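You operate a simulated robot arm through the tools that you are given. There is no shell and no other tool. Be economical: measure what you need, move in short steps, check, and stop when the job is done.

Carry out the task below with a simulated robot arm. There is one attempt and no reset: what you move stays moved.

Task
Prove the press stop button, then leave the ram on its tried latch.
Fine: The pump runs and the latch stays set. Push the press stop button, then press the green cycle button once: the display says off and nothing starts. Turn the pump key off with a clean dry hand, set the mode knob to jog and hold the down button till the display says held. Oil pressure stands on after the key, so keep from under the ram. Pinch nothing.
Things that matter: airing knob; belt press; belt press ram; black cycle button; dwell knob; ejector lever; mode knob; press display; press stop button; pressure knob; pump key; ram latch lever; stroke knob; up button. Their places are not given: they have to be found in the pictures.

Only the result counts: the job must be done as asked and must still hold three seconds after the hand-in. Knocking over, shifting, dropping, spilling or breaking anything else fails it.

Robot
A 7-joint arm with a two-finger parallel gripper, fixed in place. Base frame: the origin is at the foot of the arm, x ahead of it, y to its left, z up. Units: mm, rad, N and s.
Its first joint turns from -2.897 to 2.897 rad. Payload 4.4 kg.
The TCP is the grasp point between the finger pads, 23 mm short of the fingertips. In the tool frame z runs along the fingers and y along their closing line. The gripper opens to 94 mm. The fingers are 38 mm wide and 10 mm thick; the gripper's body (54 by 96 mm) begins 39 mm behind the TCP.
Orientation is that of the tool frame in the base frame, as a unit quaternion [x, y, z, w]. With the fingers straight down and closing along the base's y, the tool's x points along the base's -x, its y along +y and its z along -z.

Tools
- The arm moves only by the tool jog_arm. Its argument "plan" is a list that holds one entry, the list of rows, each a list of 7 numbers: the turn, a rotation vector about the tool's x, y, z in units of 4 degrees (1.0 is 4 degrees), then the shift along the tool's x, y, z in units of 40 mm (1.0 is 40 mm), then the finger opening in mm, from 0 to 94. In form: [[[ax, ay, az, dx, dy, dz, jaw], ...]]. A call has 1 to 20 rows; each row shifts and turns the commanded pose from where the row before left it, along the tool's axes as they then stand. A call with a number of a shift or a turn outside -1 to 1 is refused whole. Rows are played at 5 a second. More than 50 mm and 0.15 rad between two rows, or a gripper value outside its range, and nothing of the call is played. A pose out of reach is approached as far as the arm can. The call stops where the force on the tool passes 40 N (or 10 N more than at its start, if that is more) or the arm is blocked; 0.2 s more then pass. The fingers move at their own pace (about 72 mm/s each) and stop on an object; they squeeze with about 37 N. The grip force told is the motor's: it shows also when the fingers shut on nothing. Time passes only in rows, and 0.2 s behind the last, so rows that do not move let the fingers close. It gives the time, the measured TCP pose, the force on the tool (base axes), the opening and the grip force at its end, in the units of the frame above (readings bear some noise), with the torque about the TCP (base axes, N m) and any sound that the robot's microphone picked up.
- Cameras (640 x 400 px; columns grow to the right, rows downward): "scene" is fixed at [221.1, 499.8, 1562.8]; the picture's right is [-0.45, -0.89, 0.00], its down [-0.50, 0.25, -0.83] and it looks along [0.74, -0.37, -0.55] (base axes); focal length 326 px, centre (320, 200). "wrist" rides on the gripper at [86, 16, -75] in the tool frame; the picture's right is [-0.18, 0.98, 0.00], its down [-0.58, -0.11, -0.81] and it looks along [-0.79, -0.15, 0.59] (tool axes); focal length 243 px, centre (320, 200).
- snapshot(camera): a new picture of that camera. It takes no simulated time.
- pixel_to_xyz(camera, pixels): for up to 12 pixels [column, row] of the newest picture of that camera ("zoom" is the newest enlarged one), the place [x, y, z] in the base frame of the surface seen there, good to about 2 mm. It takes no simulated time.
- inspect(camera, box): a new picture of the part [left, top, right, bottom] of that camera's present view, enlarged. It takes no simulated time.
- hand_in(): hands the job in; it is judged then, once.

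Go step by step. Measure first, check grasps and placings, and put right what went wrong. The budget is 80 turns and 34 pictures, counting those below and the enlarged ones. Unless the task says otherwise, let go and move clear before handing in, and close with one line.

The tools are called after "Request:" as name(argument=value, ...) on one line, values as JSON. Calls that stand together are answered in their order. jog_arm: Moves the arm, as the interface text tells. Its arguments: {"type":"object","properties":{"plan":{"type":"array"}},"required":["plan"]} The other tools are called the same way: snapshot (camera) takes a picture; pixel_to_xyz (camera, pixels) gives the place of the surface under pixels of a picture; inspect (camera, box) takes an enlarged picture of a part of a camera's view; hand_in () hands the job in.

At the start:

```text
time_s: 0.0
ee_pos: [637.5, -8.4, 1342.3]
tcp_rot: [0.0, 1.0, -0.001, 0.0]
ft_force: [0.2, -0.5, 0.2]
ft_torque: [0.01, -0.04, 0.02]
grip_width: 94.0
grasp_force: 0.1
```

scene: 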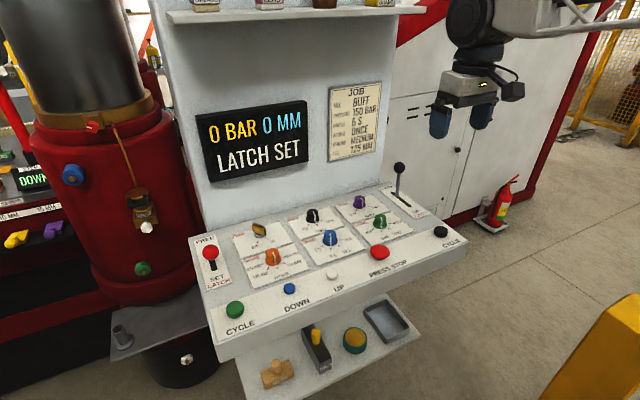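
wrist: 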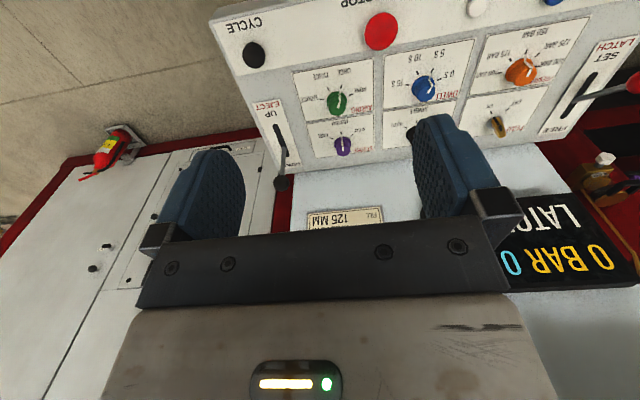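

The scene shows the panel with the display "0 BAR 0 MM LATCH SET", the red stop at about (379,250) and the green cycle at (235,309). I'll enlarge the panel to read the labels.

Request:
inspect(camera="scene", box=[180, 170, 340, 270])

Request:
inspect(camera="scene", box=[300, 170, 476, 280])

Request:
inspect(camera="scene", box=[180, 230, 480, 400])

Request:
pixel_to_xyz(camera="scene", pixels=[[235, 308], [289, 288], [332, 275], [379, 250], [440, 231], [210, 252], [260, 228], [273, 256], [313, 214], [330, 237], [359, 201], [380, 219]])

```text
4.00 times, centred on (260, 220) of scene
```

zoom: 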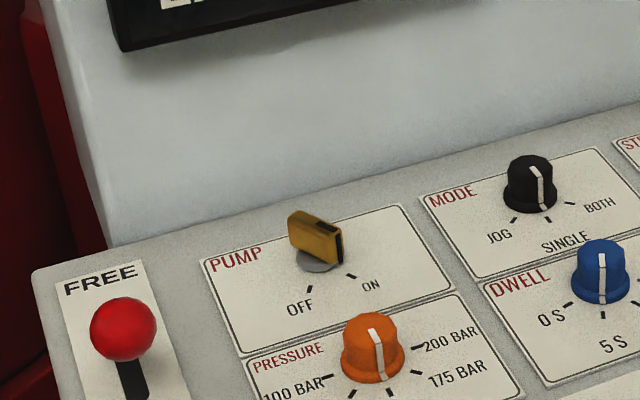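

```text
3.64 times, centred on (388, 225) of scene
```

zoom: 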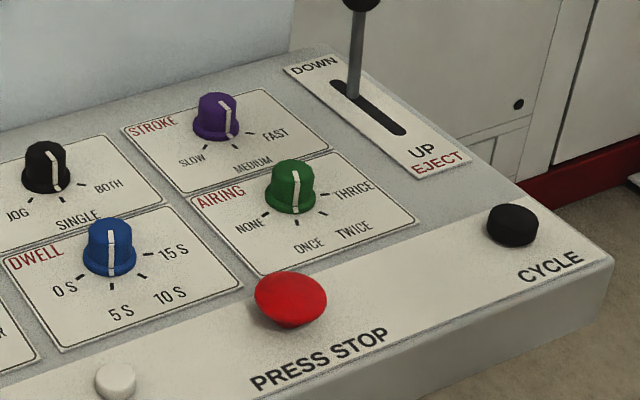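

```text
2.13 times, centred on (330, 315) of scene
```

zoom: 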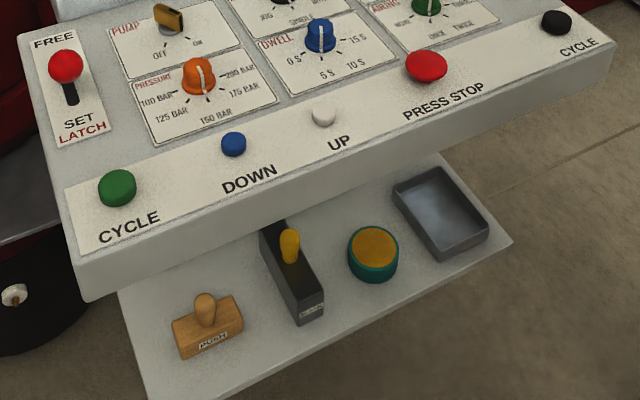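

```text
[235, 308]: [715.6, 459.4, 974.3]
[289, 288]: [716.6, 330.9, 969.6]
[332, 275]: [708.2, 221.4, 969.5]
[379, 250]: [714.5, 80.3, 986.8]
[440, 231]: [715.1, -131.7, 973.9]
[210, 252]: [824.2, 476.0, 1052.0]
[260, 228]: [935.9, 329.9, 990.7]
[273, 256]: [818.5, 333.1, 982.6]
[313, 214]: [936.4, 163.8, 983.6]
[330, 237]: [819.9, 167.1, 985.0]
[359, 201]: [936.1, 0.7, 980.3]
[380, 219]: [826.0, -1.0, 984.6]
```

The key's blade end points at ON, the mode at SINGLE, and the stop's top is at (714, 80, 987). I'll close the fingers and go above the stop button.

Request:
jog_arm(plan=[[[0, 0, 0, -0.241, 0.277, 0.85, 0], [0, 0, 0, -0.241, 0.277, 0.85, 0], [0, 0, 0, -0.241, 0.277, 0.85, 0], [0, 0, 0, -0.241, 0.277, 0.85, 0], [0, 0, 0, -0.241, 0.277, 0.85, 0], [0, 0, 0, -0.241, 0.277, 0.85, 0], [0, 0, 0, -0.241, 0.277, 0.85, 0], [0, 0, 0, -0.241, 0.277, 0.85, 0], [0, 0, 0, 0, 0, 0, 0], [0, 0, 0, 0, 0, 0, 0]]])

Request:
pixel_to_xyz(camera="scene", pixels=[[379, 262], [360, 262], [255, 240], [230, 190], [300, 140], [290, 190], [397, 190], [145, 215], [355, 120], [240, 330], [345, 262], [365, 245]])

```text
time_s: 2.2
ee_pos: [708.6, 81.8, 1069.3]
tcp_rot: [0.0, 1.0, 0.0, -0.001]
ft_force: [-0.3, -0.1, 0.4]
ft_torque: [-0.01, 0.02, 0.01]
grip_width: 0.0
grasp_force: 36.6
```

```text
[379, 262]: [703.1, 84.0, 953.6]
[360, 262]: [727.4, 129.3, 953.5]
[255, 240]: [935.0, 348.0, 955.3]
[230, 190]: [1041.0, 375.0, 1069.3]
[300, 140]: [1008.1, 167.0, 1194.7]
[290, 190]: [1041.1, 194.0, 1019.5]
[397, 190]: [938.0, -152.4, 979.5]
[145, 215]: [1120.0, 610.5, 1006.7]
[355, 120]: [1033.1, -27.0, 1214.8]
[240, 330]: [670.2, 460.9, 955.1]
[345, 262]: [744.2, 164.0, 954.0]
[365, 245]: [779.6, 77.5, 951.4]
```

Fingertips are at about z 1046 above the stop, and the panel face is at z 954. Next I press down slowly, then lift.

Request:
jog_arm(plan=[[[0, 0, 0, -0.1, 0, 0.7, 0], [0, 0, 0, 0, 0, 0.6, 0], [0, 0, 0, 0, 0, 0.1, 0], [0, 0, 0, 0, 0, 0.1, 0], [0, 0, 0, 0, 0, 0.1, 0], [0, 0, 0, 0, 0, 0.1, 0]]])

Request:
snapshot(camera="scene")

```text
time_s: 3.6
ee_pos: [718.3, 82.2, 1001.1]
tcp_rot: [0.0, 1.0, 0.001, 0.0]
ft_force: [-2.6, -6.3, 15.7]
ft_torque: [-0.13, 0.11, 0.07]
grip_width: 0.2
grasp_force: 37.4
heard: click
```

```text
28 pictures are left
```

scene: 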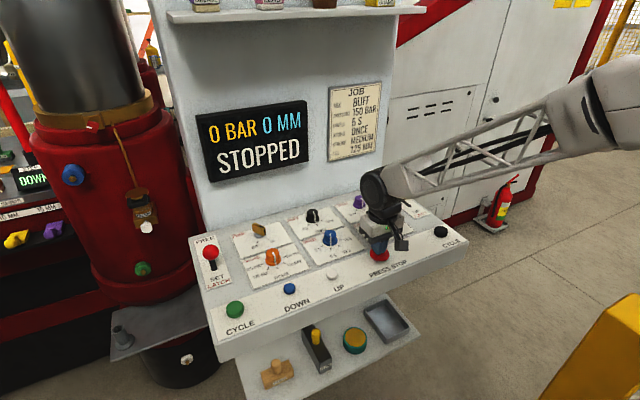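

Display reads STOPPED after the click. I lift and travel left over the green cycle button at (716, 459).

Request:
jog_arm(plan=[[[0, 0, 0, 0, 0, -0.5, 0], [0, 0, 0, 0, 0, -0.9, 0], [0, 0, 0, 0, 0.95, 0, 0], [0, 0, 0, 0, 0.95, 0, 0], [0, 0, 0, 0, 0.95, 0, 0], [0, 0, 0, 0, 0.95, 0, 0], [0, 0, 0, 0, 0.95, 0, 0], [0, 0, 0, 0, 0.95, 0, 0], [0, 0, 0, 0, 0.95, 0, 0], [0, 0, 0, 0, 0.95, 0, 0], [0, 0, 0, 0, 0.95, 0, 0], [0, 0, 0, 0, 0.87, 0, 0], [0, 0, 0, 0, 0, 0, 0]]])

Request:
snapshot(camera="scene")

```text
time_s: 6.4
ee_pos: [717.2, 457.9, 1058.7]
tcp_rot: [0.0, 1.0, -0.001, 0.0]
ft_force: [-0.2, 0.6, 0.3]
ft_torque: [0.01, 0.02, 0.04]
grip_width: 0.0
grasp_force: 36.9
```

```text
27 pictures are left
```

scene: 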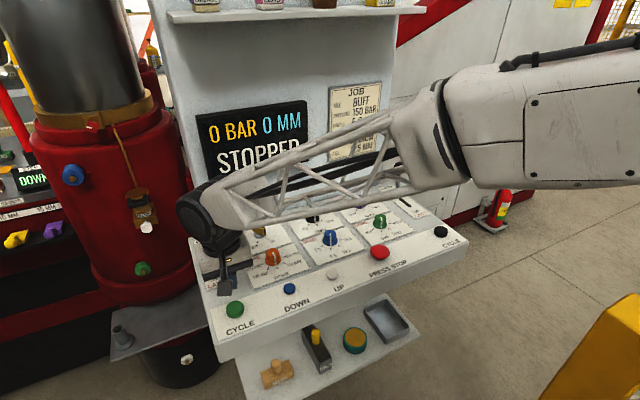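

Stop stays in and the display keeps STOPPED; tips are at about z 1036 and the button top at 974. I press the green button once until it clicks.

Request:
jog_arm(plan=[[[0, 0, 0, 0, 0.03, 0.8, 0], [0, 0, 0, 0, 0, 0.65, 0], [0, 0, 0, 0, 0, 0.1, 0], [0, 0, 0, 0, 0, 0.1, 0], [0, 0, 0, 0, 0, 0.08, 0]]])

Request:
snapshot(camera="scene")

```text
time_s: 7.6
ee_pos: [716.4, 459.3, 989.6]
tcp_rot: [0.0, 1.0, -0.001, 0.0]
ft_force: [-0.4, 2.4, 2.9]
ft_torque: [0.07, 0.04, -0.02]
grip_width: 0.0
grasp_force: 37.1
heard: click
```

```text
26 pictures are left
```

scene: 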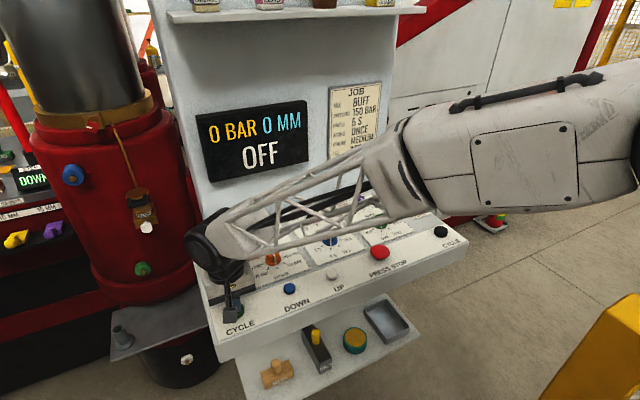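

Display says OFF, as wanted, and nothing started. I lift and move towards the key with opened fingers for a wrist look.

Request:
jog_arm(plan=[[[0, 0, 0, 0, 0, -0.5, 0], [0, 0, 0, 0, 0, -0.9, 0], [0, 0, 0, 0, 0, -0.9, 0], [0, 0, 0, 0, 0, -0.9, 0], [0, 0, 0, -0.4, -0.8, 0, 94], [0, 0, 0, -0.4, -0.8, 0, 94], [0, 0, 0, -0.4, -0.8, 0, 94], [0, 0, 0, -0.4, -0.8, 0, 94], [0, 0, 0, -0.4, 0, 0, 94], [0, 0, 0, 0, 0, 0, 94]]])

Request:
snapshot(camera="wrist")

Request:
snapshot(camera="scene")

```text
time_s: 9.8
ee_pos: [797.8, 330.0, 1113.6]
tcp_rot: [0.0, 1.0, 0.001, 0.0]
ft_force: [-0.4, -0.6, 0.0]
ft_torque: [0.0, 0.02, 0.0]
grip_width: 94.0
grasp_force: 0.1
```

```text
25 pictures are left
```

wrist: 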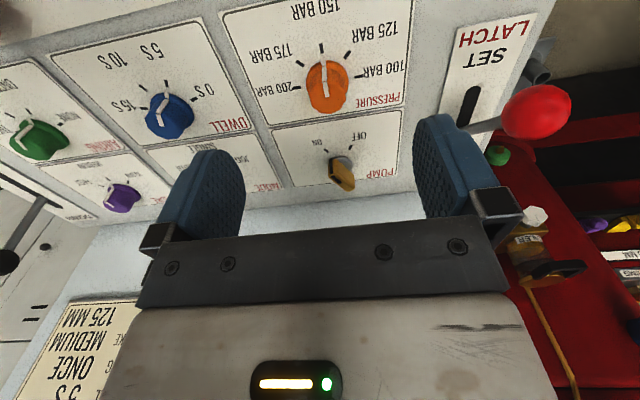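

```text
24 pictures are left
```

scene: 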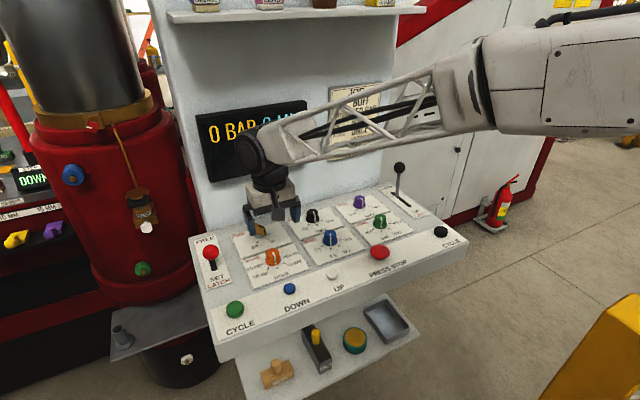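

The key shows at (342,173) in the wrist picture; I enlarge it to get its blade direction and ticks.

Request:
inspect(camera="wrist", box=[264, 105, 424, 205])

```text
4.00 times, centred on (344, 155) of wrist
```

zoom: 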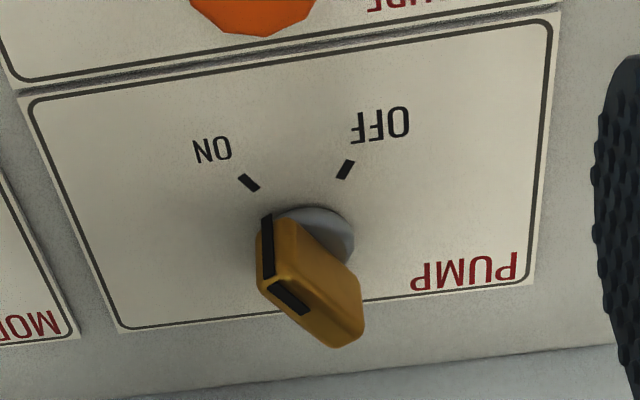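

Request:
pixel_to_xyz(camera="zoom", pixels=[[250, 183], [346, 170], [262, 282], [305, 312], [335, 345], [362, 305], [290, 280], [345, 325], [318, 215], [345, 235], [280, 222], [320, 300]])

```text
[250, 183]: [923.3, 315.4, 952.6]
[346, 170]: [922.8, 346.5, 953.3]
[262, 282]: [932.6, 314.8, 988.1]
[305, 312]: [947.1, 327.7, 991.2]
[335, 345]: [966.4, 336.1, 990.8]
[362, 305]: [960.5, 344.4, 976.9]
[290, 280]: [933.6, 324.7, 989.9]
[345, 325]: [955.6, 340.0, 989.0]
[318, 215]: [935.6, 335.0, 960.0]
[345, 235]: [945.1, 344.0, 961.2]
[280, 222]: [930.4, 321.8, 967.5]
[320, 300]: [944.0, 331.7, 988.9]
```

The blade lies at about 40-45°, its marked end at ON (923,315) with OFF at (923,346), centre about (941,331). I turn -40° about the tool z and move over it at height.

Request:
jog_arm(plan=[[[0, 0, 0, -0.9, 0, 0, 60], [0, 0, 0, -0.9, 0, 0, 60], [0, 0, 0, -0.9, 0, 0, 60], [0, 0, 0, -0.85, 0.025, 0, 60], [0, 0, -1, 0, 0, 0, 60], [0, 0, -1, 0, 0, 0, 60], [0, 0, -1, 0, 0, 0, 60], [0, 0, -1, 0, 0, 0, 60], [0, 0, -1, 0, 0, 0, 60], [0, 0, -1, 0, 0, 0, 60], [0, 0, -1, 0, 0, 0, 60], [0, 0, -1, 0, 0, 0, 60], [0, 0, -1, 0, 0, 0, 60], [0, 0, -1, 0, 0, 0, 60], [0, 0, 0, 0, 0, 0, 60]]])

Request:
snapshot(camera="wrist")

Request:
snapshot(camera="scene")

```text
time_s: 13.0
ee_pos: [939.0, 329.9, 1116.3]
tcp_rot: [-0.343, 0.939, 0.0, 0.0]
ft_force: [-0.5, -0.7, 0.4]
ft_torque: [0.0, 0.0, 0.0]
grip_width: 60.1
grasp_force: 0.1
```

```text
22 pictures are left
```

wrist: 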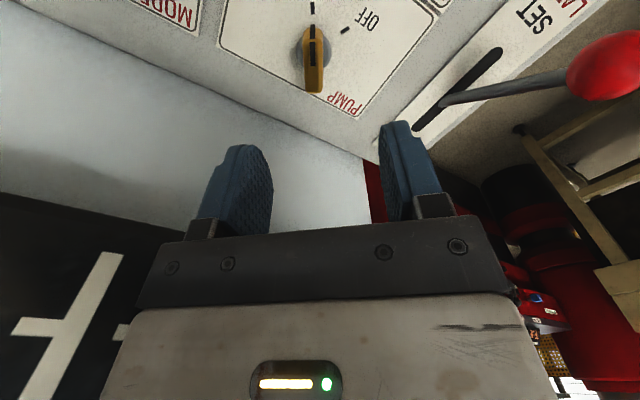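

```text
21 pictures are left
```

scene: 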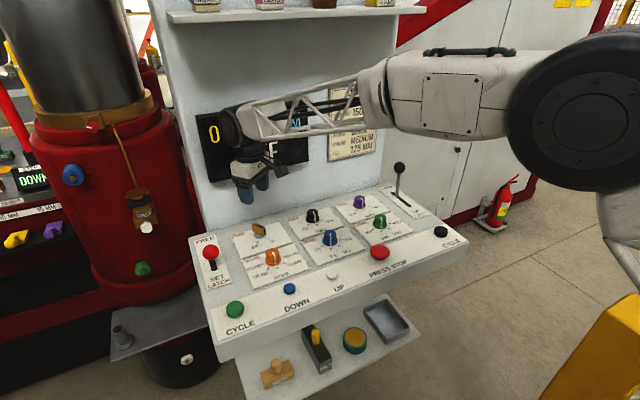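

The pose was reached without contact, and the blade (313,60) in the wrist picture looks roughly aligned. I measure the key from this view.

Request:
inspect(camera="wrist", box=[232, 0, 392, 100])

```text
4.00 times, centred on (312, 50) of wrist
```

zoom: 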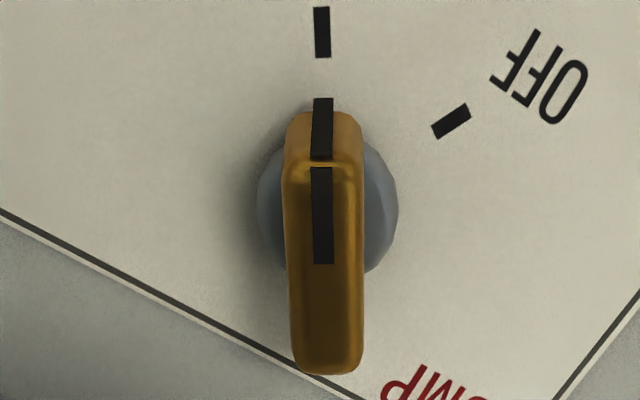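

Request:
pixel_to_xyz(camera="zoom", pixels=[[324, 162], [325, 270], [328, 360], [322, 215], [292, 220], [358, 220], [262, 205], [395, 205], [322, 40], [452, 120], [300, 345], [355, 345]])

```text
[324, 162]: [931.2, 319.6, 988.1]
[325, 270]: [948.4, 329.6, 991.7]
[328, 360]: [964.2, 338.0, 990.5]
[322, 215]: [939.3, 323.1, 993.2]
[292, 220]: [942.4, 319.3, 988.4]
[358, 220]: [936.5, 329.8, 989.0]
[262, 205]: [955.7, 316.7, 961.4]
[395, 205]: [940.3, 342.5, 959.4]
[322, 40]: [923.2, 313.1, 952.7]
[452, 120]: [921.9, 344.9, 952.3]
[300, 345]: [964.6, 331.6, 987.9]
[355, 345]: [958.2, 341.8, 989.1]
```

The top line (931,320)-(964,338) puts the blade at about 30°, its centre at (948,329), with ticks at ±30°, so the turn is 60°. I realign, go down to TCP z about 988 and grip.

Request:
jog_arm(plan=[[[0, 0, 1, 0, 0, 0, 60], [0, 0, 1, 0, 0, 0, 60], [0, 0, 0.5, 0, 0, 0, 60], [0, 0, 0, -0.18, -0.13, 0, 60], [0, 0, 0, 0, 0, 0.8, 60], [0, 0, 0, 0, 0, 0.8, 60], [0, 0, 0, 0, 0, 0.8, 60], [0, 0, 0, 0, 0, 0.4, 60], [0, 0, 0, 0, 0, 0.3, 60], [0, 0, 0, 0, 0, 0, 60]]])

Request:
snapshot(camera="wrist")

```text
time_s: 15.2
ee_pos: [949.8, 332.4, 989.2]
tcp_rot: [-0.259, 0.966, 0.0, 0.0]
ft_force: [0.4, 0.0, 0.2]
ft_torque: [0.0, -0.02, 0.0]
grip_width: 60.1
grasp_force: 0.1
```

```text
19 pictures are left
```

wrist: 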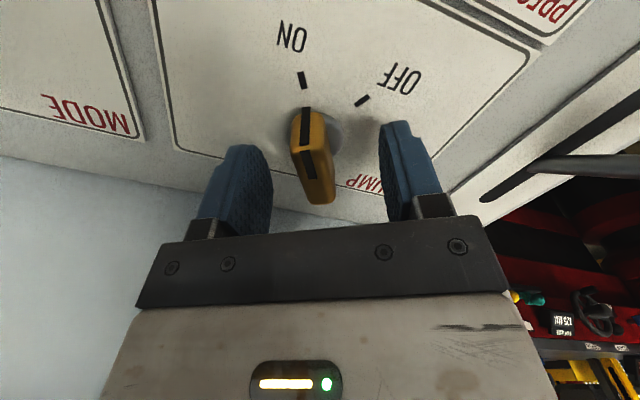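

The blade sits between the pads, about 2-3 mm off. I correct that and close.

Request:
jog_arm(plan=[[[0, 0, 0, 0.07, -0.05, 0, 60], [0, 0, 0, 0, 0, 0, 30], [0, 0, 0, 0, 0, 0, 18], [0, 0, 0, 0, 0, 0, 10], [0, 0, 0, 0, 0, 0, 10]]])

```text
time_s: 16.4
ee_pos: [946.6, 329.7, 990.7]
tcp_rot: [-0.259, 0.966, 0.0, 0.0]
ft_force: [8.0, -9.8, -1.0]
ft_torque: [0.09, -0.28, -0.03]
grip_width: 15.9
grasp_force: 44.9
```

It is gripped at 15.9 mm, with some side force along the tool's -y. I ease that way and turn the key +60°.

Request:
jog_arm(plan=[[[0, 0, 0, 0, -0.03, 0, 10], [0, 0, 1, 0, 0, 0, 10], [0, 0, 1, 0, 0, 0, 10], [0, 0, 1, 0, 0, 0, 10], [0, 0, 1, 0, 0, 0, 10], [0, 0, 1, 0, 0, 0, 10], [0, 0, 1, 0, 0, 0, 10], [0, 0, 1, 0, 0, 0, 10]]])

```text
time_s: 17.6
ee_pos: [945.6, 328.5, 990.9]
tcp_rot: [-0.139, 0.99, 0.0, -0.001]
ft_force: [-7.9, 9.0, 3.2]
ft_torque: [-0.19, 0.43, 0.05]
grip_width: 15.8
grasp_force: 45.4
stopped in row 5: the force on the tool passed its limit at 42 N (the readings are from after the stop); the commanded pose is now the measured one
```

The force limit stopped the turn after about 14°, probably because the grip is off the key's axis. I open and look at the key.

Request:
jog_arm(plan=[[[0, 0, 0, 0, 0, 0, 50], [0, 0, 0, 0, 0, 0, 50]]])

Request:
inspect(camera="wrist", box=[208, 50, 432, 190])

```text
time_s: 18.2
ee_pos: [946.3, 327.0, 989.8]
tcp_rot: [-0.139, 0.99, 0.0, -0.001]
ft_force: [-0.1, 0.3, 0.4]
ft_torque: [-0.03, 0.0, -0.02]
grip_width: 50.3
grasp_force: 0.1
```

```text
2.86 times, centred on (320, 120) of wrist
```

zoom: 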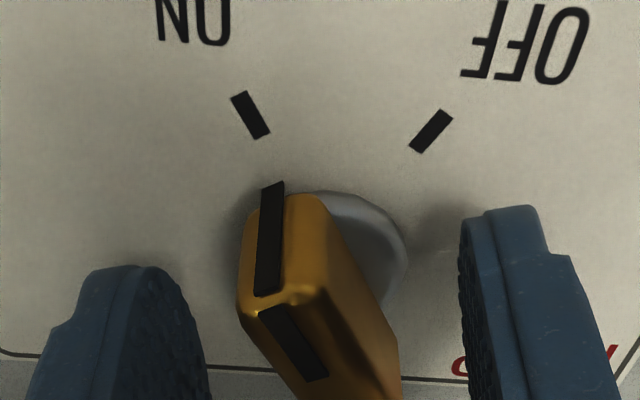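

Request:
pixel_to_xyz(camera="zoom", pixels=[[250, 115], [431, 131], [275, 285], [318, 375], [258, 310], [330, 290], [400, 245], [395, 360], [300, 385], [330, 200]])

```text
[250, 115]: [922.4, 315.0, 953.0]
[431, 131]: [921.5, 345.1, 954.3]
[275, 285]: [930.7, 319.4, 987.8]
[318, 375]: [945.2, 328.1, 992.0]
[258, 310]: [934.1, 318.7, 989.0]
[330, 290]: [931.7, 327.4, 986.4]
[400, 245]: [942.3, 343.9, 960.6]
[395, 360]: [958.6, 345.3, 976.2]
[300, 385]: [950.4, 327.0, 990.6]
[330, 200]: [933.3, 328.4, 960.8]
```

The key is still at ON (stripe at 31°), it sprang back; disc edges give the axis at (948, 329.6). I realign to 31° and centre on that.

Request:
jog_arm(plan=[[[0, 0, -1, 0, 0, 0, 50], [0, 0, -1, 0, 0, 0, 50], [0, 0, -1, 0, 0, 0, 50], [0, 0, -0.75, 0, 0, 0, 50], [0, 0, 0, -0.07, 0.034, 0, 50], [0, 0, 0, 0, 0, 0, 50]]])

Request:
jog_arm(plan=[[[0, 0, 0, 0, 0, 0, 50]]])

Request:
jog_arm(plan=[[[0, 0, 0, 0, 0, 0, 50]]])

```text
time_s: 19.6
ee_pos: [948.2, 331.0, 990.1]
tcp_rot: [-0.266, 0.964, 0.001, -0.001]
ft_force: [0.2, -0.5, -0.2]
ft_torque: [0.01, 0.0, -0.01]
grip_width: 49.9
grasp_force: 0.1
```

```text
time_s: 20.0
ee_pos: [948.3, 331.2, 990.6]
tcp_rot: [-0.266, 0.964, 0.001, -0.002]
ft_force: [-0.1, 0.6, -0.6]
ft_torque: [-0.04, 0.0, -0.01]
grip_width: 50.2
grasp_force: 0.1
```

```text
time_s: 20.4
ee_pos: [948.7, 330.9, 990.2]
tcp_rot: [-0.266, 0.964, 0.0, -0.001]
ft_force: [0.3, 0.1, 0.0]
ft_torque: [-0.04, -0.02, -0.01]
grip_width: 49.8
grasp_force: 0.1
```

TCP averages (948.4, 331.0), 1 mm off. I nudge and grip, then read the force.

Request:
jog_arm(plan=[[[0, 0, 0, 0.01, -0.025, 0, 50], [0, 0, 0, 0, 0, 0, 25], [0, 0, 0, 0, 0, 0, 12], [0, 0, 0, 0, 0, 0, 12], [0, 0, 0, 0, 0, 0, 12]]])

```text
time_s: 21.6
ee_pos: [949.6, 328.5, 990.9]
tcp_rot: [-0.266, 0.964, 0.001, -0.001]
ft_force: [15.4, -16.4, -2.4]
ft_torque: [-0.04, -0.8, -0.81]
grip_width: 15.9
grasp_force: 44.8
```

The key pushes the tool 22 N towards the tool's -y, so the blade is about 3 mm that way. I yield to it.

Request:
jog_arm(plan=[[[0, 0, 0, 0, -0.04, 0, 12], [0, 0, 0, 0, 0, 0, 12]]])

```text
time_s: 22.2
ee_pos: [948.9, 329.1, 990.8]
tcp_rot: [-0.266, 0.964, 0.001, -0.001]
ft_force: [-5.3, -13.0, 1.6]
ft_torque: [0.21, -0.98, -0.88]
grip_width: 15.7
grasp_force: 45.2
```

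Request:
jog_arm(plan=[[[0, 0, 0.5, 0.02, -0.02, 0, 12], [0, 0, 0, 0, 0, 0, 12]]])

```text
time_s: 22.8
ee_pos: [949.1, 328.6, 991.1]
tcp_rot: [-0.249, 0.969, 0.0, -0.002]
ft_force: [-0.2, 18.1, 1.7]
ft_torque: [-0.8, 1.12, 0.03]
grip_width: 15.7
grasp_force: 45.1
```

Contact is stiff, roughly 30 N/mm, so I'll turn in small steps with small force-relieving nudges.

Request:
jog_arm(plan=[[[0, 0, 0.5, -0.004, 0.012, 0, 12], [0, 0, 1, 0, 0, 0, 12], [0, 0, 0, 0, 0, 0, 12]]])

```text
time_s: 23.6
ee_pos: [949.8, 329.9, 990.4]
tcp_rot: [-0.198, 0.98, 0.001, -0.002]
ft_force: [-13.8, 4.0, 4.4]
ft_torque: [-0.19, -0.22, 0.06]
grip_width: 15.8
grasp_force: 45.0
stopped in row 3: the force on the tool passed its limit at 41 N (the readings are from after the stop); the commanded pose is now the measured one
```

Squeezing over-constrains it. I'll loosen to 18.5 mm so the pads only act as a loose wrench, then keep turning.

Request:
jog_arm(plan=[[[0, 0, 0, 0, 0, 0, 18.5], [0, 0, 0, 0, 0, 0, 18.5], [0, 0, 0, 0, 0, 0, 18.5]]])

```text
time_s: 24.4
ee_pos: [949.1, 329.3, 989.7]
tcp_rot: [-0.197, 0.98, 0.001, -0.001]
ft_force: [-0.5, 0.6, 0.7]
ft_torque: [0.01, 0.0, -0.01]
grip_width: 18.8
grasp_force: 0.8
```

Forces are nil with the loose hold and the TCP is on the axis. Turning +16°.

Request:
jog_arm(plan=[[[0, 0, 1, 0, 0, 0, 18.5], [0, 0, 1, 0, 0, 0, 18.5], [0, 0, 1, 0, 0, 0, 18.5], [0, 0, 1, 0, 0, 0, 18.5]]])

```text
time_s: 25.4
ee_pos: [949.6, 329.2, 989.5]
tcp_rot: [-0.059, 0.998, -0.001, -0.001]
ft_force: [0.1, 0.2, 0.4]
ft_torque: [0.01, 0.0, 0.0]
grip_width: 18.6
grasp_force: 0.0
```

Smooth; the tool is at 7°. I continue.

Request:
jog_arm(plan=[[[0, 0, 1, 0, 0, 0, 18.5], [0, 0, 1, 0, 0, 0, 18.5], [0, 0, 1, 0, 0, 0, 18.5], [0, 0, 1, 0, 0, 0, 18.5], [0, 0, 1, 0, 0, 0, 18.5], [0, 0, 1, 0, 0, 0, 18.5], [0, 0, 1, 0, 0, 0, 18.5], [0, 0, 1, 0, 0, 0, 18.5]]])

Request:
snapshot(camera="wrist")

```text
time_s: 27.2
ee_pos: [949.7, 328.6, 990.8]
tcp_rot: [0.218, 0.976, -0.001, -0.002]
ft_force: [0.6, 0.1, -0.4]
ft_torque: [0.01, -0.01, -0.05]
grip_width: 18.6
grasp_force: 0.8
```

```text
17 pictures are left
```

wrist: 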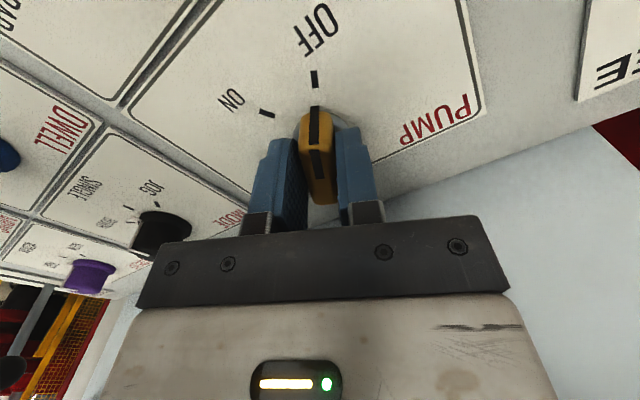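

The key now points almost at OFF with the tool at -25°. I add 8° slowly.

Request:
jog_arm(plan=[[[0, 0, 0.5, 0, 0, 0, 18.5], [0, 0, 0.5, 0, 0, 0, 18.5], [0, 0, 0.5, 0, 0, 0, 18.5], [0, 0, 0.5, 0, 0, 0, 18.5], [0, 0, 0, 0, 0, 0, 18.5]]])

Request:
snapshot(camera="scene")

```text
time_s: 28.4
ee_pos: [949.7, 329.4, 989.0]
tcp_rot: [0.286, 0.958, 0.0, -0.002]
ft_force: [0.5, 3.2, -0.9]
ft_torque: [0.11, 0.0, 0.03]
grip_width: 19.9
grasp_force: 2.6
```

```text
16 pictures are left
```

scene: 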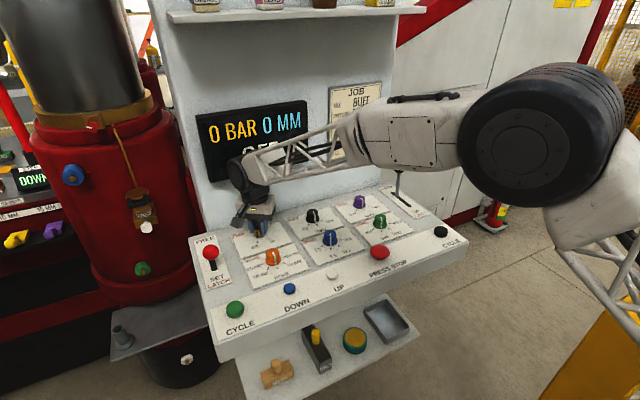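

The key is at its end stop (jaws spread to 19.9). I open, lift straight up and inspect.

Request:
jog_arm(plan=[[[0, 0, -0.5, 0, 0, 0, 18.5], [0, 0, 0, 0, 0, 0, 50], [0, 0, 0, 0, 0, 0, 50], [0, 0, 0, 0, 0, -0.8, 50], [0, 0, 0, 0, 0, -0.8, 50], [0, 0, 0, 0, 0, -0.8, 50], [0, 0, 0, 0, 0, 0, 50]]])

Request:
inspect(camera="wrist", box=[80, 0, 400, 200])

```text
time_s: 30.0
ee_pos: [950.6, 331.7, 1085.4]
tcp_rot: [0.269, 0.963, -0.001, -0.002]
ft_force: [-0.2, 0.1, -0.7]
ft_torque: [0.01, 0.0, -0.02]
grip_width: 50.2
grasp_force: 0.0
```

```text
2.00 times, centred on (240, 100) of wrist
```

zoom: 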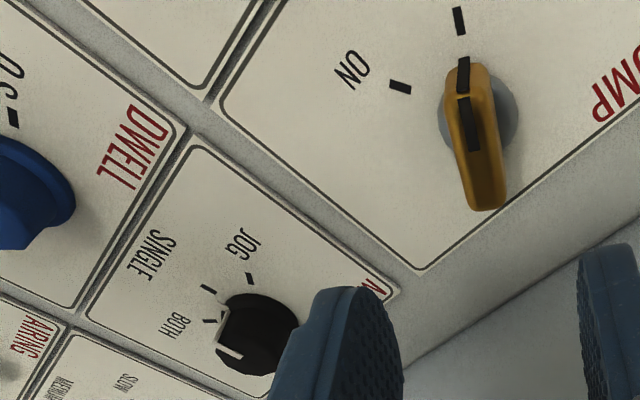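

The key stands at OFF. I turn the tool square and move back to view the mode knob near (936,164).

Request:
jog_arm(plan=[[[0, 0, -1, 0, 0, 0, 50], [0, 0, -1, 0, 0, 0, 50], [0, 0, -1, 0, 0, 0, 50], [0, 0, -1, 0, 0, 0, 50], [0, 0, -1, 0, 0, 0, 50], [0, 0, -1, 0, 0, 0, 50], [0, 0, -1, 0, 0, 0, 50], [0, 0, -0.8, 0, 0, 0, 50], [0, 0, 0, 0.5, -0.83, 0, 94], [0, 0, 0, 0.5, -0.83, 0, 94], [0, 0, 0, 0.5, -0.83, 0, 94], [0, 0, 0, 0.5, -0.83, 0, 94], [0, 0, 0, 0.5, -0.83, 0, 94], [0, 0, 0, 0, 0, 0, 94]]])

Request:
inspect(camera="wrist", box=[248, 60, 408, 200])

```text
time_s: 33.0
ee_pos: [845.5, 164.6, 1086.0]
tcp_rot: [-0.001, 1.0, 0.0, -0.001]
ft_force: [-0.7, 0.9, -0.1]
ft_torque: [-0.04, 0.03, 0.0]
grip_width: 93.9
grasp_force: 0.1
```

```text
2.86 times, centred on (328, 130) of wrist
```

zoom: 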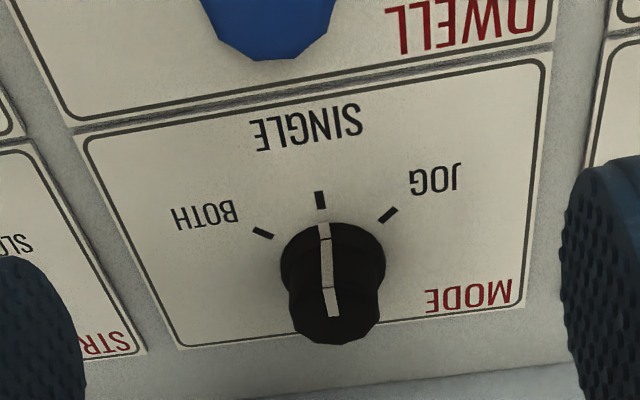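

Request:
pixel_to_xyz(camera="zoom", pixels=[[320, 200], [387, 216], [263, 233], [326, 258], [333, 310], [300, 300], [368, 296], [283, 265], [384, 265], [332, 340], [290, 325], [378, 320]])

```text
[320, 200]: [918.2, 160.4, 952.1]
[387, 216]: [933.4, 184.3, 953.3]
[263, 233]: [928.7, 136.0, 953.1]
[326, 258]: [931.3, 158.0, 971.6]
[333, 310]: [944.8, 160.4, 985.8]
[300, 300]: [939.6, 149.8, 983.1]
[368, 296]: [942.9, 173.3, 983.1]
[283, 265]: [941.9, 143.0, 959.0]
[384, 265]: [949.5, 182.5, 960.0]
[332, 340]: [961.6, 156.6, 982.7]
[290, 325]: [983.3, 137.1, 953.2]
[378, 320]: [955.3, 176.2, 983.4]
```

The mode knob's ticks give its axis at about (948,160); JOG lies about 57° clockwise of SINGLE. I move over it, pre-turned -28°, and go down round its upper part.

Request:
jog_arm(plan=[[[0, 0, 0, -0.85, -0.03, 0, 60], [0, 0, 0, -0.85, -0.03, 0, 60], [0, 0, 0, -0.86, -0.03, 0, 60], [0, 0, -1, 0, 0, 0, 60], [0, 0, -1, 0, 0, 0, 60], [0, 0, -1, 0, 0, 0, 60], [0, 0, -1, 0, 0, 0, 60], [0, 0, -1, 0, 0, 0, 60], [0, 0, -1, 0, 0, 0, 60], [0, 0, -1, 0, 0, 0, 60], [0, 0, 0, 0, 0, 0.8, 60], [0, 0, 0, 0, 0, 0.8, 60], [0, 0, 0, 0, 0, 0.67, 60], [0, 0, 0, 0, 0, 0, 60]]])

Request:
inspect(camera="wrist", box=[208, 60, 432, 220])

```text
time_s: 36.0
ee_pos: [951.5, 160.6, 995.8]
tcp_rot: [-0.242, 0.97, 0.001, -0.002]
ft_force: [0.2, 0.4, -0.3]
ft_torque: [0.0, -0.01, 0.0]
grip_width: 60.0
grasp_force: 0.1
```

```text
2.50 times, centred on (320, 140) of wrist
```

zoom: 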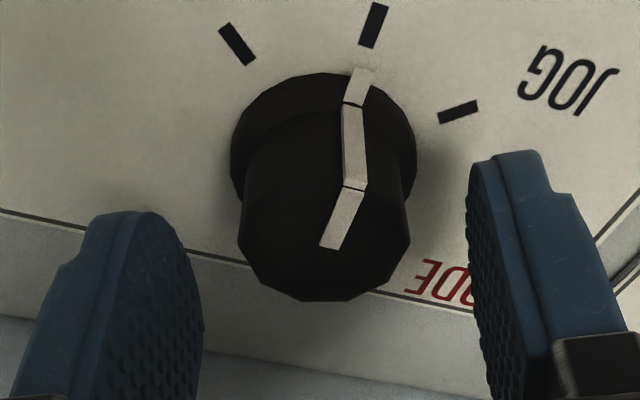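

Request:
pixel_to_xyz(camera="zoom", pixels=[[240, 215], [408, 222], [255, 262], [398, 262], [330, 295], [354, 187], [325, 240], [374, 25], [237, 44], [458, 112], [235, 150], [413, 150]])

```text
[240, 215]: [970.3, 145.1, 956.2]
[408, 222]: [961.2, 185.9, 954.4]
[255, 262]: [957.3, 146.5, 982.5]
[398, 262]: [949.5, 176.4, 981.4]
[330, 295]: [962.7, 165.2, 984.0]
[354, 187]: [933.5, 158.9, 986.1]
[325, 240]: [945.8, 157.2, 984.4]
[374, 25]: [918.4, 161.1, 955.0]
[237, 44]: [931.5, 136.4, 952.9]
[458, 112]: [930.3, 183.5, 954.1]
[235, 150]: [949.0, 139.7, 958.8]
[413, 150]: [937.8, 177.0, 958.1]
```

Knob axis about (948,160.5), rim diameter about 31. I centre partly, then close softly to just touching and read the force.

Request:
jog_arm(plan=[[[0, 0, 0, 0.07, 0, 0, 45], [0, 0, 0, 0, 0, 0, 36], [0, 0, 0, 0, 0, 0, 33], [0, 0, 0, 0, 0, 0, 31], [0, 0, 0, 0, 0, 0, 30]]])

```text
time_s: 37.2
ee_pos: [948.7, 159.0, 994.6]
tcp_rot: [-0.243, 0.97, 0.0, -0.002]
ft_force: [-6.9, 13.4, 0.2]
ft_torque: [0.15, 0.1, -0.02]
grip_width: 37.0
grasp_force: 7.7
```

One finger touches first (jaws 37, +15 N along the tool's +y), so the knob lies to +y. I shift 2.5 mm that way and go on closing.

Request:
jog_arm(plan=[[[0, 0, 0, 0, 0.04, 0, 32], [0, 0, 0, 0, 0.02, 0, 31], [0, 0, 0, 0, 0, 0, 30]]])

```text
time_s: 38.0
ee_pos: [948.7, 159.5, 995.2]
tcp_rot: [-0.241, 0.97, 0.0, -0.001]
ft_force: [22.2, -8.5, -5.7]
ft_torque: [-0.49, -0.79, -0.02]
grip_width: 34.7
grasp_force: 44.6
```

Gripped at 34.7 mm with 18 N towards -y; I relieve about 0.6 mm and begin the turn.

Request:
jog_arm(plan=[[[0, 0, 0, 0, -0.015, 0, 34], [0, 0, 0, 0, 0, 0, 34]]])

```text
time_s: 38.6
ee_pos: [948.8, 159.0, 994.9]
tcp_rot: [-0.242, 0.97, 0.0, -0.001]
ft_force: [1.6, -2.7, 0.4]
ft_torque: [-0.12, -0.01, 0.0]
grip_width: 35.5
grasp_force: 2.5
```

Request:
jog_arm(plan=[[[0, 0, 0, 0, 0, 0, 33], [0, 0, 1, 0, 0, 0, 33], [0, 0, 1, 0, 0, 0, 33], [0, 0, 1, 0, 0, 0, 33]]])

```text
time_s: 39.6
ee_pos: [949.5, 159.9, 994.7]
tcp_rot: [-0.14, 0.99, 0.001, -0.002]
ft_force: [-5.1, 0.6, 0.5]
ft_torque: [-0.06, -0.53, 0.01]
grip_width: 34.8
grasp_force: 45.1
```

Forces are small and the grip holds; I go on turning.

Request:
jog_arm(plan=[[[0, 0, 1, 0, 0, 0, 33], [0, 0, 1, 0, 0, 0, 33], [0, 0, 1, 0, 0, 0, 33], [0, 0, 1, 0, 0, 0, 33]]])

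Request:
snapshot(camera="wrist")

```text
time_s: 40.6
ee_pos: [948.6, 160.0, 994.5]
tcp_rot: [0.0, 1.0, 0.0, -0.001]
ft_force: [10.2, 13.9, -12.9]
ft_torque: [0.05, 0.52, 0.01]
grip_width: 34.6
grasp_force: 45.3
```

```text
12 pictures are left
```

wrist: 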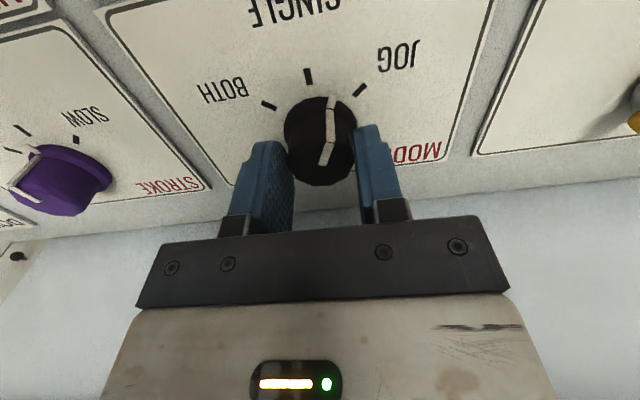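

The knob's line has turned about halfway from SINGLE to JOG. I relieve slightly and go on.

Request:
jog_arm(plan=[[[0, 0, 1, -0.007, 0.01, 0, 33], [0, 0, 1, 0, 0, 0, 33], [0, 0, 1, 0, 0, 0, 33], [0, 0, 1, 0, 0, 0, 33]]])

```text
time_s: 41.6
ee_pos: [948.3, 160.0, 995.6]
tcp_rot: [0.14, 0.99, -0.002, -0.002]
ft_force: [-6.2, -1.3, -18.5]
ft_torque: [0.15, -0.54, -0.03]
grip_width: 34.5
grasp_force: 44.9
```

Request:
jog_arm(plan=[[[0, 0, 1, 0, 0, 0.012, 33], [0, 0, 1, 0, 0, 0, 33], [0, 0, 1, 0, 0, 0, 33], [0, 0, 0.5, 0, 0, 0, 33]]])

Request:
inspect(camera="wrist", box=[208, 40, 432, 200])

```text
time_s: 42.6
ee_pos: [949.0, 160.4, 996.3]
tcp_rot: [0.259, 0.966, -0.001, -0.001]
ft_force: [3.7, -5.6, -15.0]
ft_torque: [0.05, -0.14, 0.37]
grip_width: 34.8
grasp_force: 44.9
```

```text
2.50 times, centred on (320, 120) of wrist
```

zoom: 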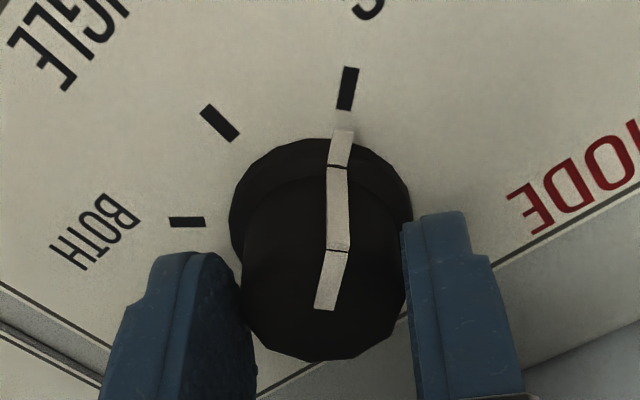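

The line now points at the JOG tick and torque is rising at the stop. I let go, lift, and check.

Request:
jog_arm(plan=[[[0, 0, 0, 0, 0, 0, 38], [0, 0, 0, 0, 0, 0, 60], [0, 0, 0, 0, 0, 0, 60], [0, 0, 0, 0, 0, -0.7, 60], [0, 0, 0, 0, 0, -0.8, 60], [0, 0, 0, 0, 0, -0.8, 60], [0, 0, 0, 0, 0, 0, 60]]])

Request:
inspect(camera="wrist", box=[208, 0, 432, 140])

```text
time_s: 44.2
ee_pos: [951.6, 160.5, 1088.0]
tcp_rot: [0.259, 0.966, -0.001, -0.002]
ft_force: [-0.3, 0.3, 0.1]
ft_torque: [0.01, -0.03, -0.02]
grip_width: 59.9
grasp_force: 0.0
```

```text
2.86 times, centred on (320, 70) of wrist
```

zoom: 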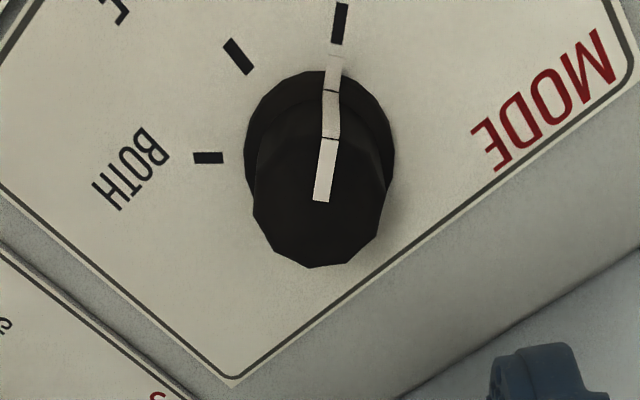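

JOG is set. I square the tool, close the fingers and go over the DOWN button at (717,331).

Request:
jog_arm(plan=[[[0, 0, -1, 0, 0, 0, 60], [0, 0, -1, 0, 0, 0, 60], [0, 0, -1, 0, 0, 0, 60], [0, 0, -1, 0, 0, 0, 60], [0, 0, -1, 0, 0, 0, 60], [0, 0, -1, 0, 0, 0, 60], [0, 0, -1, 0, 0, 0, 60], [0, 0, -0.5, 0, 0, 0, 60], [0, 0, 0, 0.84, 0.609, 0, 0], [0, 0, 0, 0.84, 0.609, 0, 0], [0, 0, 0, 0.84, 0.609, 0, 0], [0, 0, 0, 0.84, 0.609, 0, 0], [0, 0, 0, 0.84, 0.609, 0, 0], [0, 0, 0, 0.84, 0.609, 0, 0], [0, 0, 0, 0.84, 0.609, 0, 0], [0, 0, 0, 0, 0, 0.8, 0], [0, 0, 0, 0, 0, 0.8, 0], [0, 0, 0, 0, 0, 0.4, 0], [0, 0, 0, 0, 0, 0, 0]]])

Request:
inspect(camera="scene", box=[190, 80, 430, 340])

```text
time_s: 48.2
ee_pos: [712.8, 331.0, 1008.5]
tcp_rot: [0.001, 1.0, -0.001, -0.001]
ft_force: [0.0, -1.0, 0.2]
ft_torque: [0.02, -0.01, 0.0]
grip_width: 0.0
grasp_force: 36.7
```

```text
1.54 times, centred on (310, 210) of scene
```

zoom: 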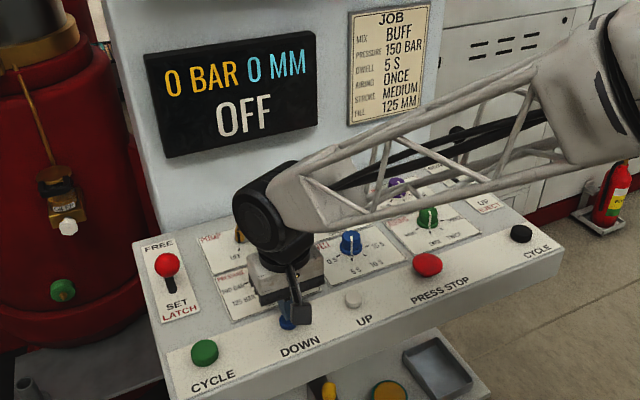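

Tips are about 16 mm over the blue DOWN button. I press and hold for about 3 s, then look at the display.

Request:
jog_arm(plan=[[[0, 0, 0, -0.08, 0, 0.35, 0], [0, 0, 0, 0, 0, 0.1, 0], [0, 0, 0, 0, 0, 0.1, 0], [0, 0, 0, 0, 0, 0.05, 0], [0, 0, 0, 0, 0, 0, 0], [0, 0, 0, 0, 0, 0, 0], [0, 0, 0, 0, 0, 0, 0], [0, 0, 0, 0, 0, 0, 0], [0, 0, 0, 0, 0, 0, 0], [0, 0, 0, 0, 0, 0, 0], [0, 0, 0, 0, 0, 0, 0], [0, 0, 0, 0, 0, 0, 0], [0, 0, 0, 0, 0, 0, 0], [0, 0, 0, 0, 0, 0, 0]]])

Request:
inspect(camera="scene", box=[190, 80, 430, 340])

```text
time_s: 51.2
ee_pos: [715.4, 331.5, 983.4]
tcp_rot: [0.0, 1.0, 0.001, -0.002]
ft_force: [0.1, 0.2, 5.9]
ft_torque: [0.03, -0.11, 0.0]
grip_width: 0.2
grasp_force: 37.0
heard: click
```

```text
1.54 times, centred on (310, 210) of scene
```

zoom: 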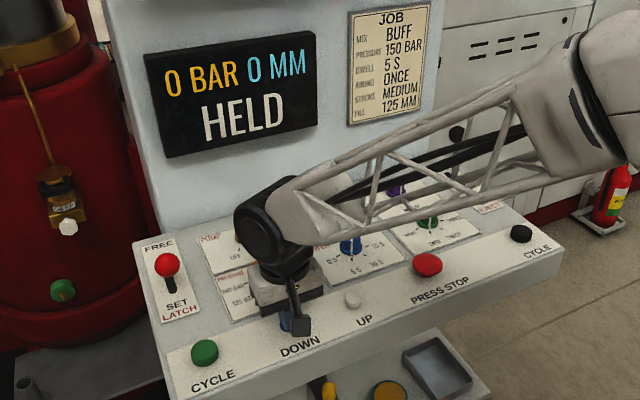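

The display says HELD. I release the button and lift well clear, then take a last look.

Request:
jog_arm(plan=[[[0, 0, 0, 0, 0, -0.5, 0], [0, 0, 0, 0, 0, -0.9, 0], [0, 0, 0, 0, 0, -0.9, 0], [0, 0, 0, 0, 0, -0.9, 0], [0, 0, 0, 0.6, -0.7, -0.2, 0], [0, 0, 0, 0.6, -0.7, -0.2, 0], [0, 0, 0, 0.6, -0.7, -0.2, 0], [0, 0, 0, 0.6, -0.7, -0.2, 0], [0, 0, 0, 0.6, -0.7, -0.2, 0], [0, 0, 0, 0.6, -0.7, -0.2, 0], [0, 0, 0, 0.6, -0.7, -0.2, 0], [0, 0, 0, 0, 0, 0, 0]]])

Request:
snapshot(camera="scene")

```text
time_s: 53.8
ee_pos: [547.0, 133.7, 1165.4]
tcp_rot: [0.0, 1.0, 0.0, -0.002]
ft_force: [0.6, 0.1, 0.2]
ft_torque: [0.02, -0.03, 0.03]
grip_width: 0.0
grasp_force: 36.7
```

```text
7 pictures are left
```

scene: 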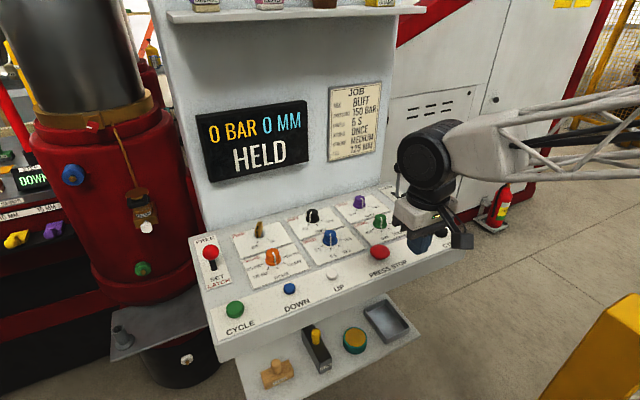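

HELD persists and the arm is clear. One last check of the key, mode and latch.

Request:
inspect(camera="scene", box=[180, 170, 340, 270])

```text
4.00 times, centred on (260, 220) of scene
```

zoom: 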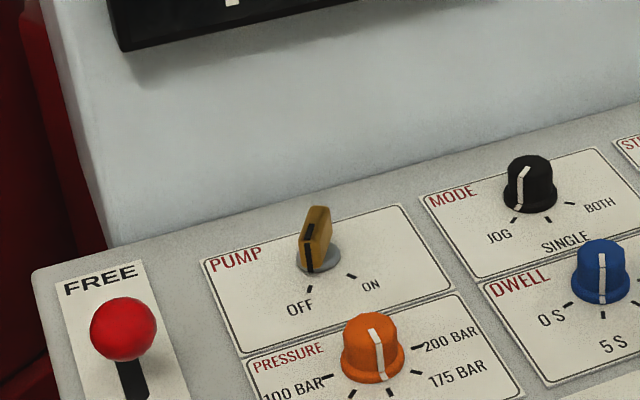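

The key is at OFF, the mode at JOG, the latch is set and the display reads HELD. I hand in.

Request:
hand_in()

```text
The job is handed in.
```

The press stop button is proved: after I pushed it, the green cycle button gave OFF and nothing started. The pump key is now off, the mode knob is on jog, the latch is still set, and the display reads HELD with the arm clear.
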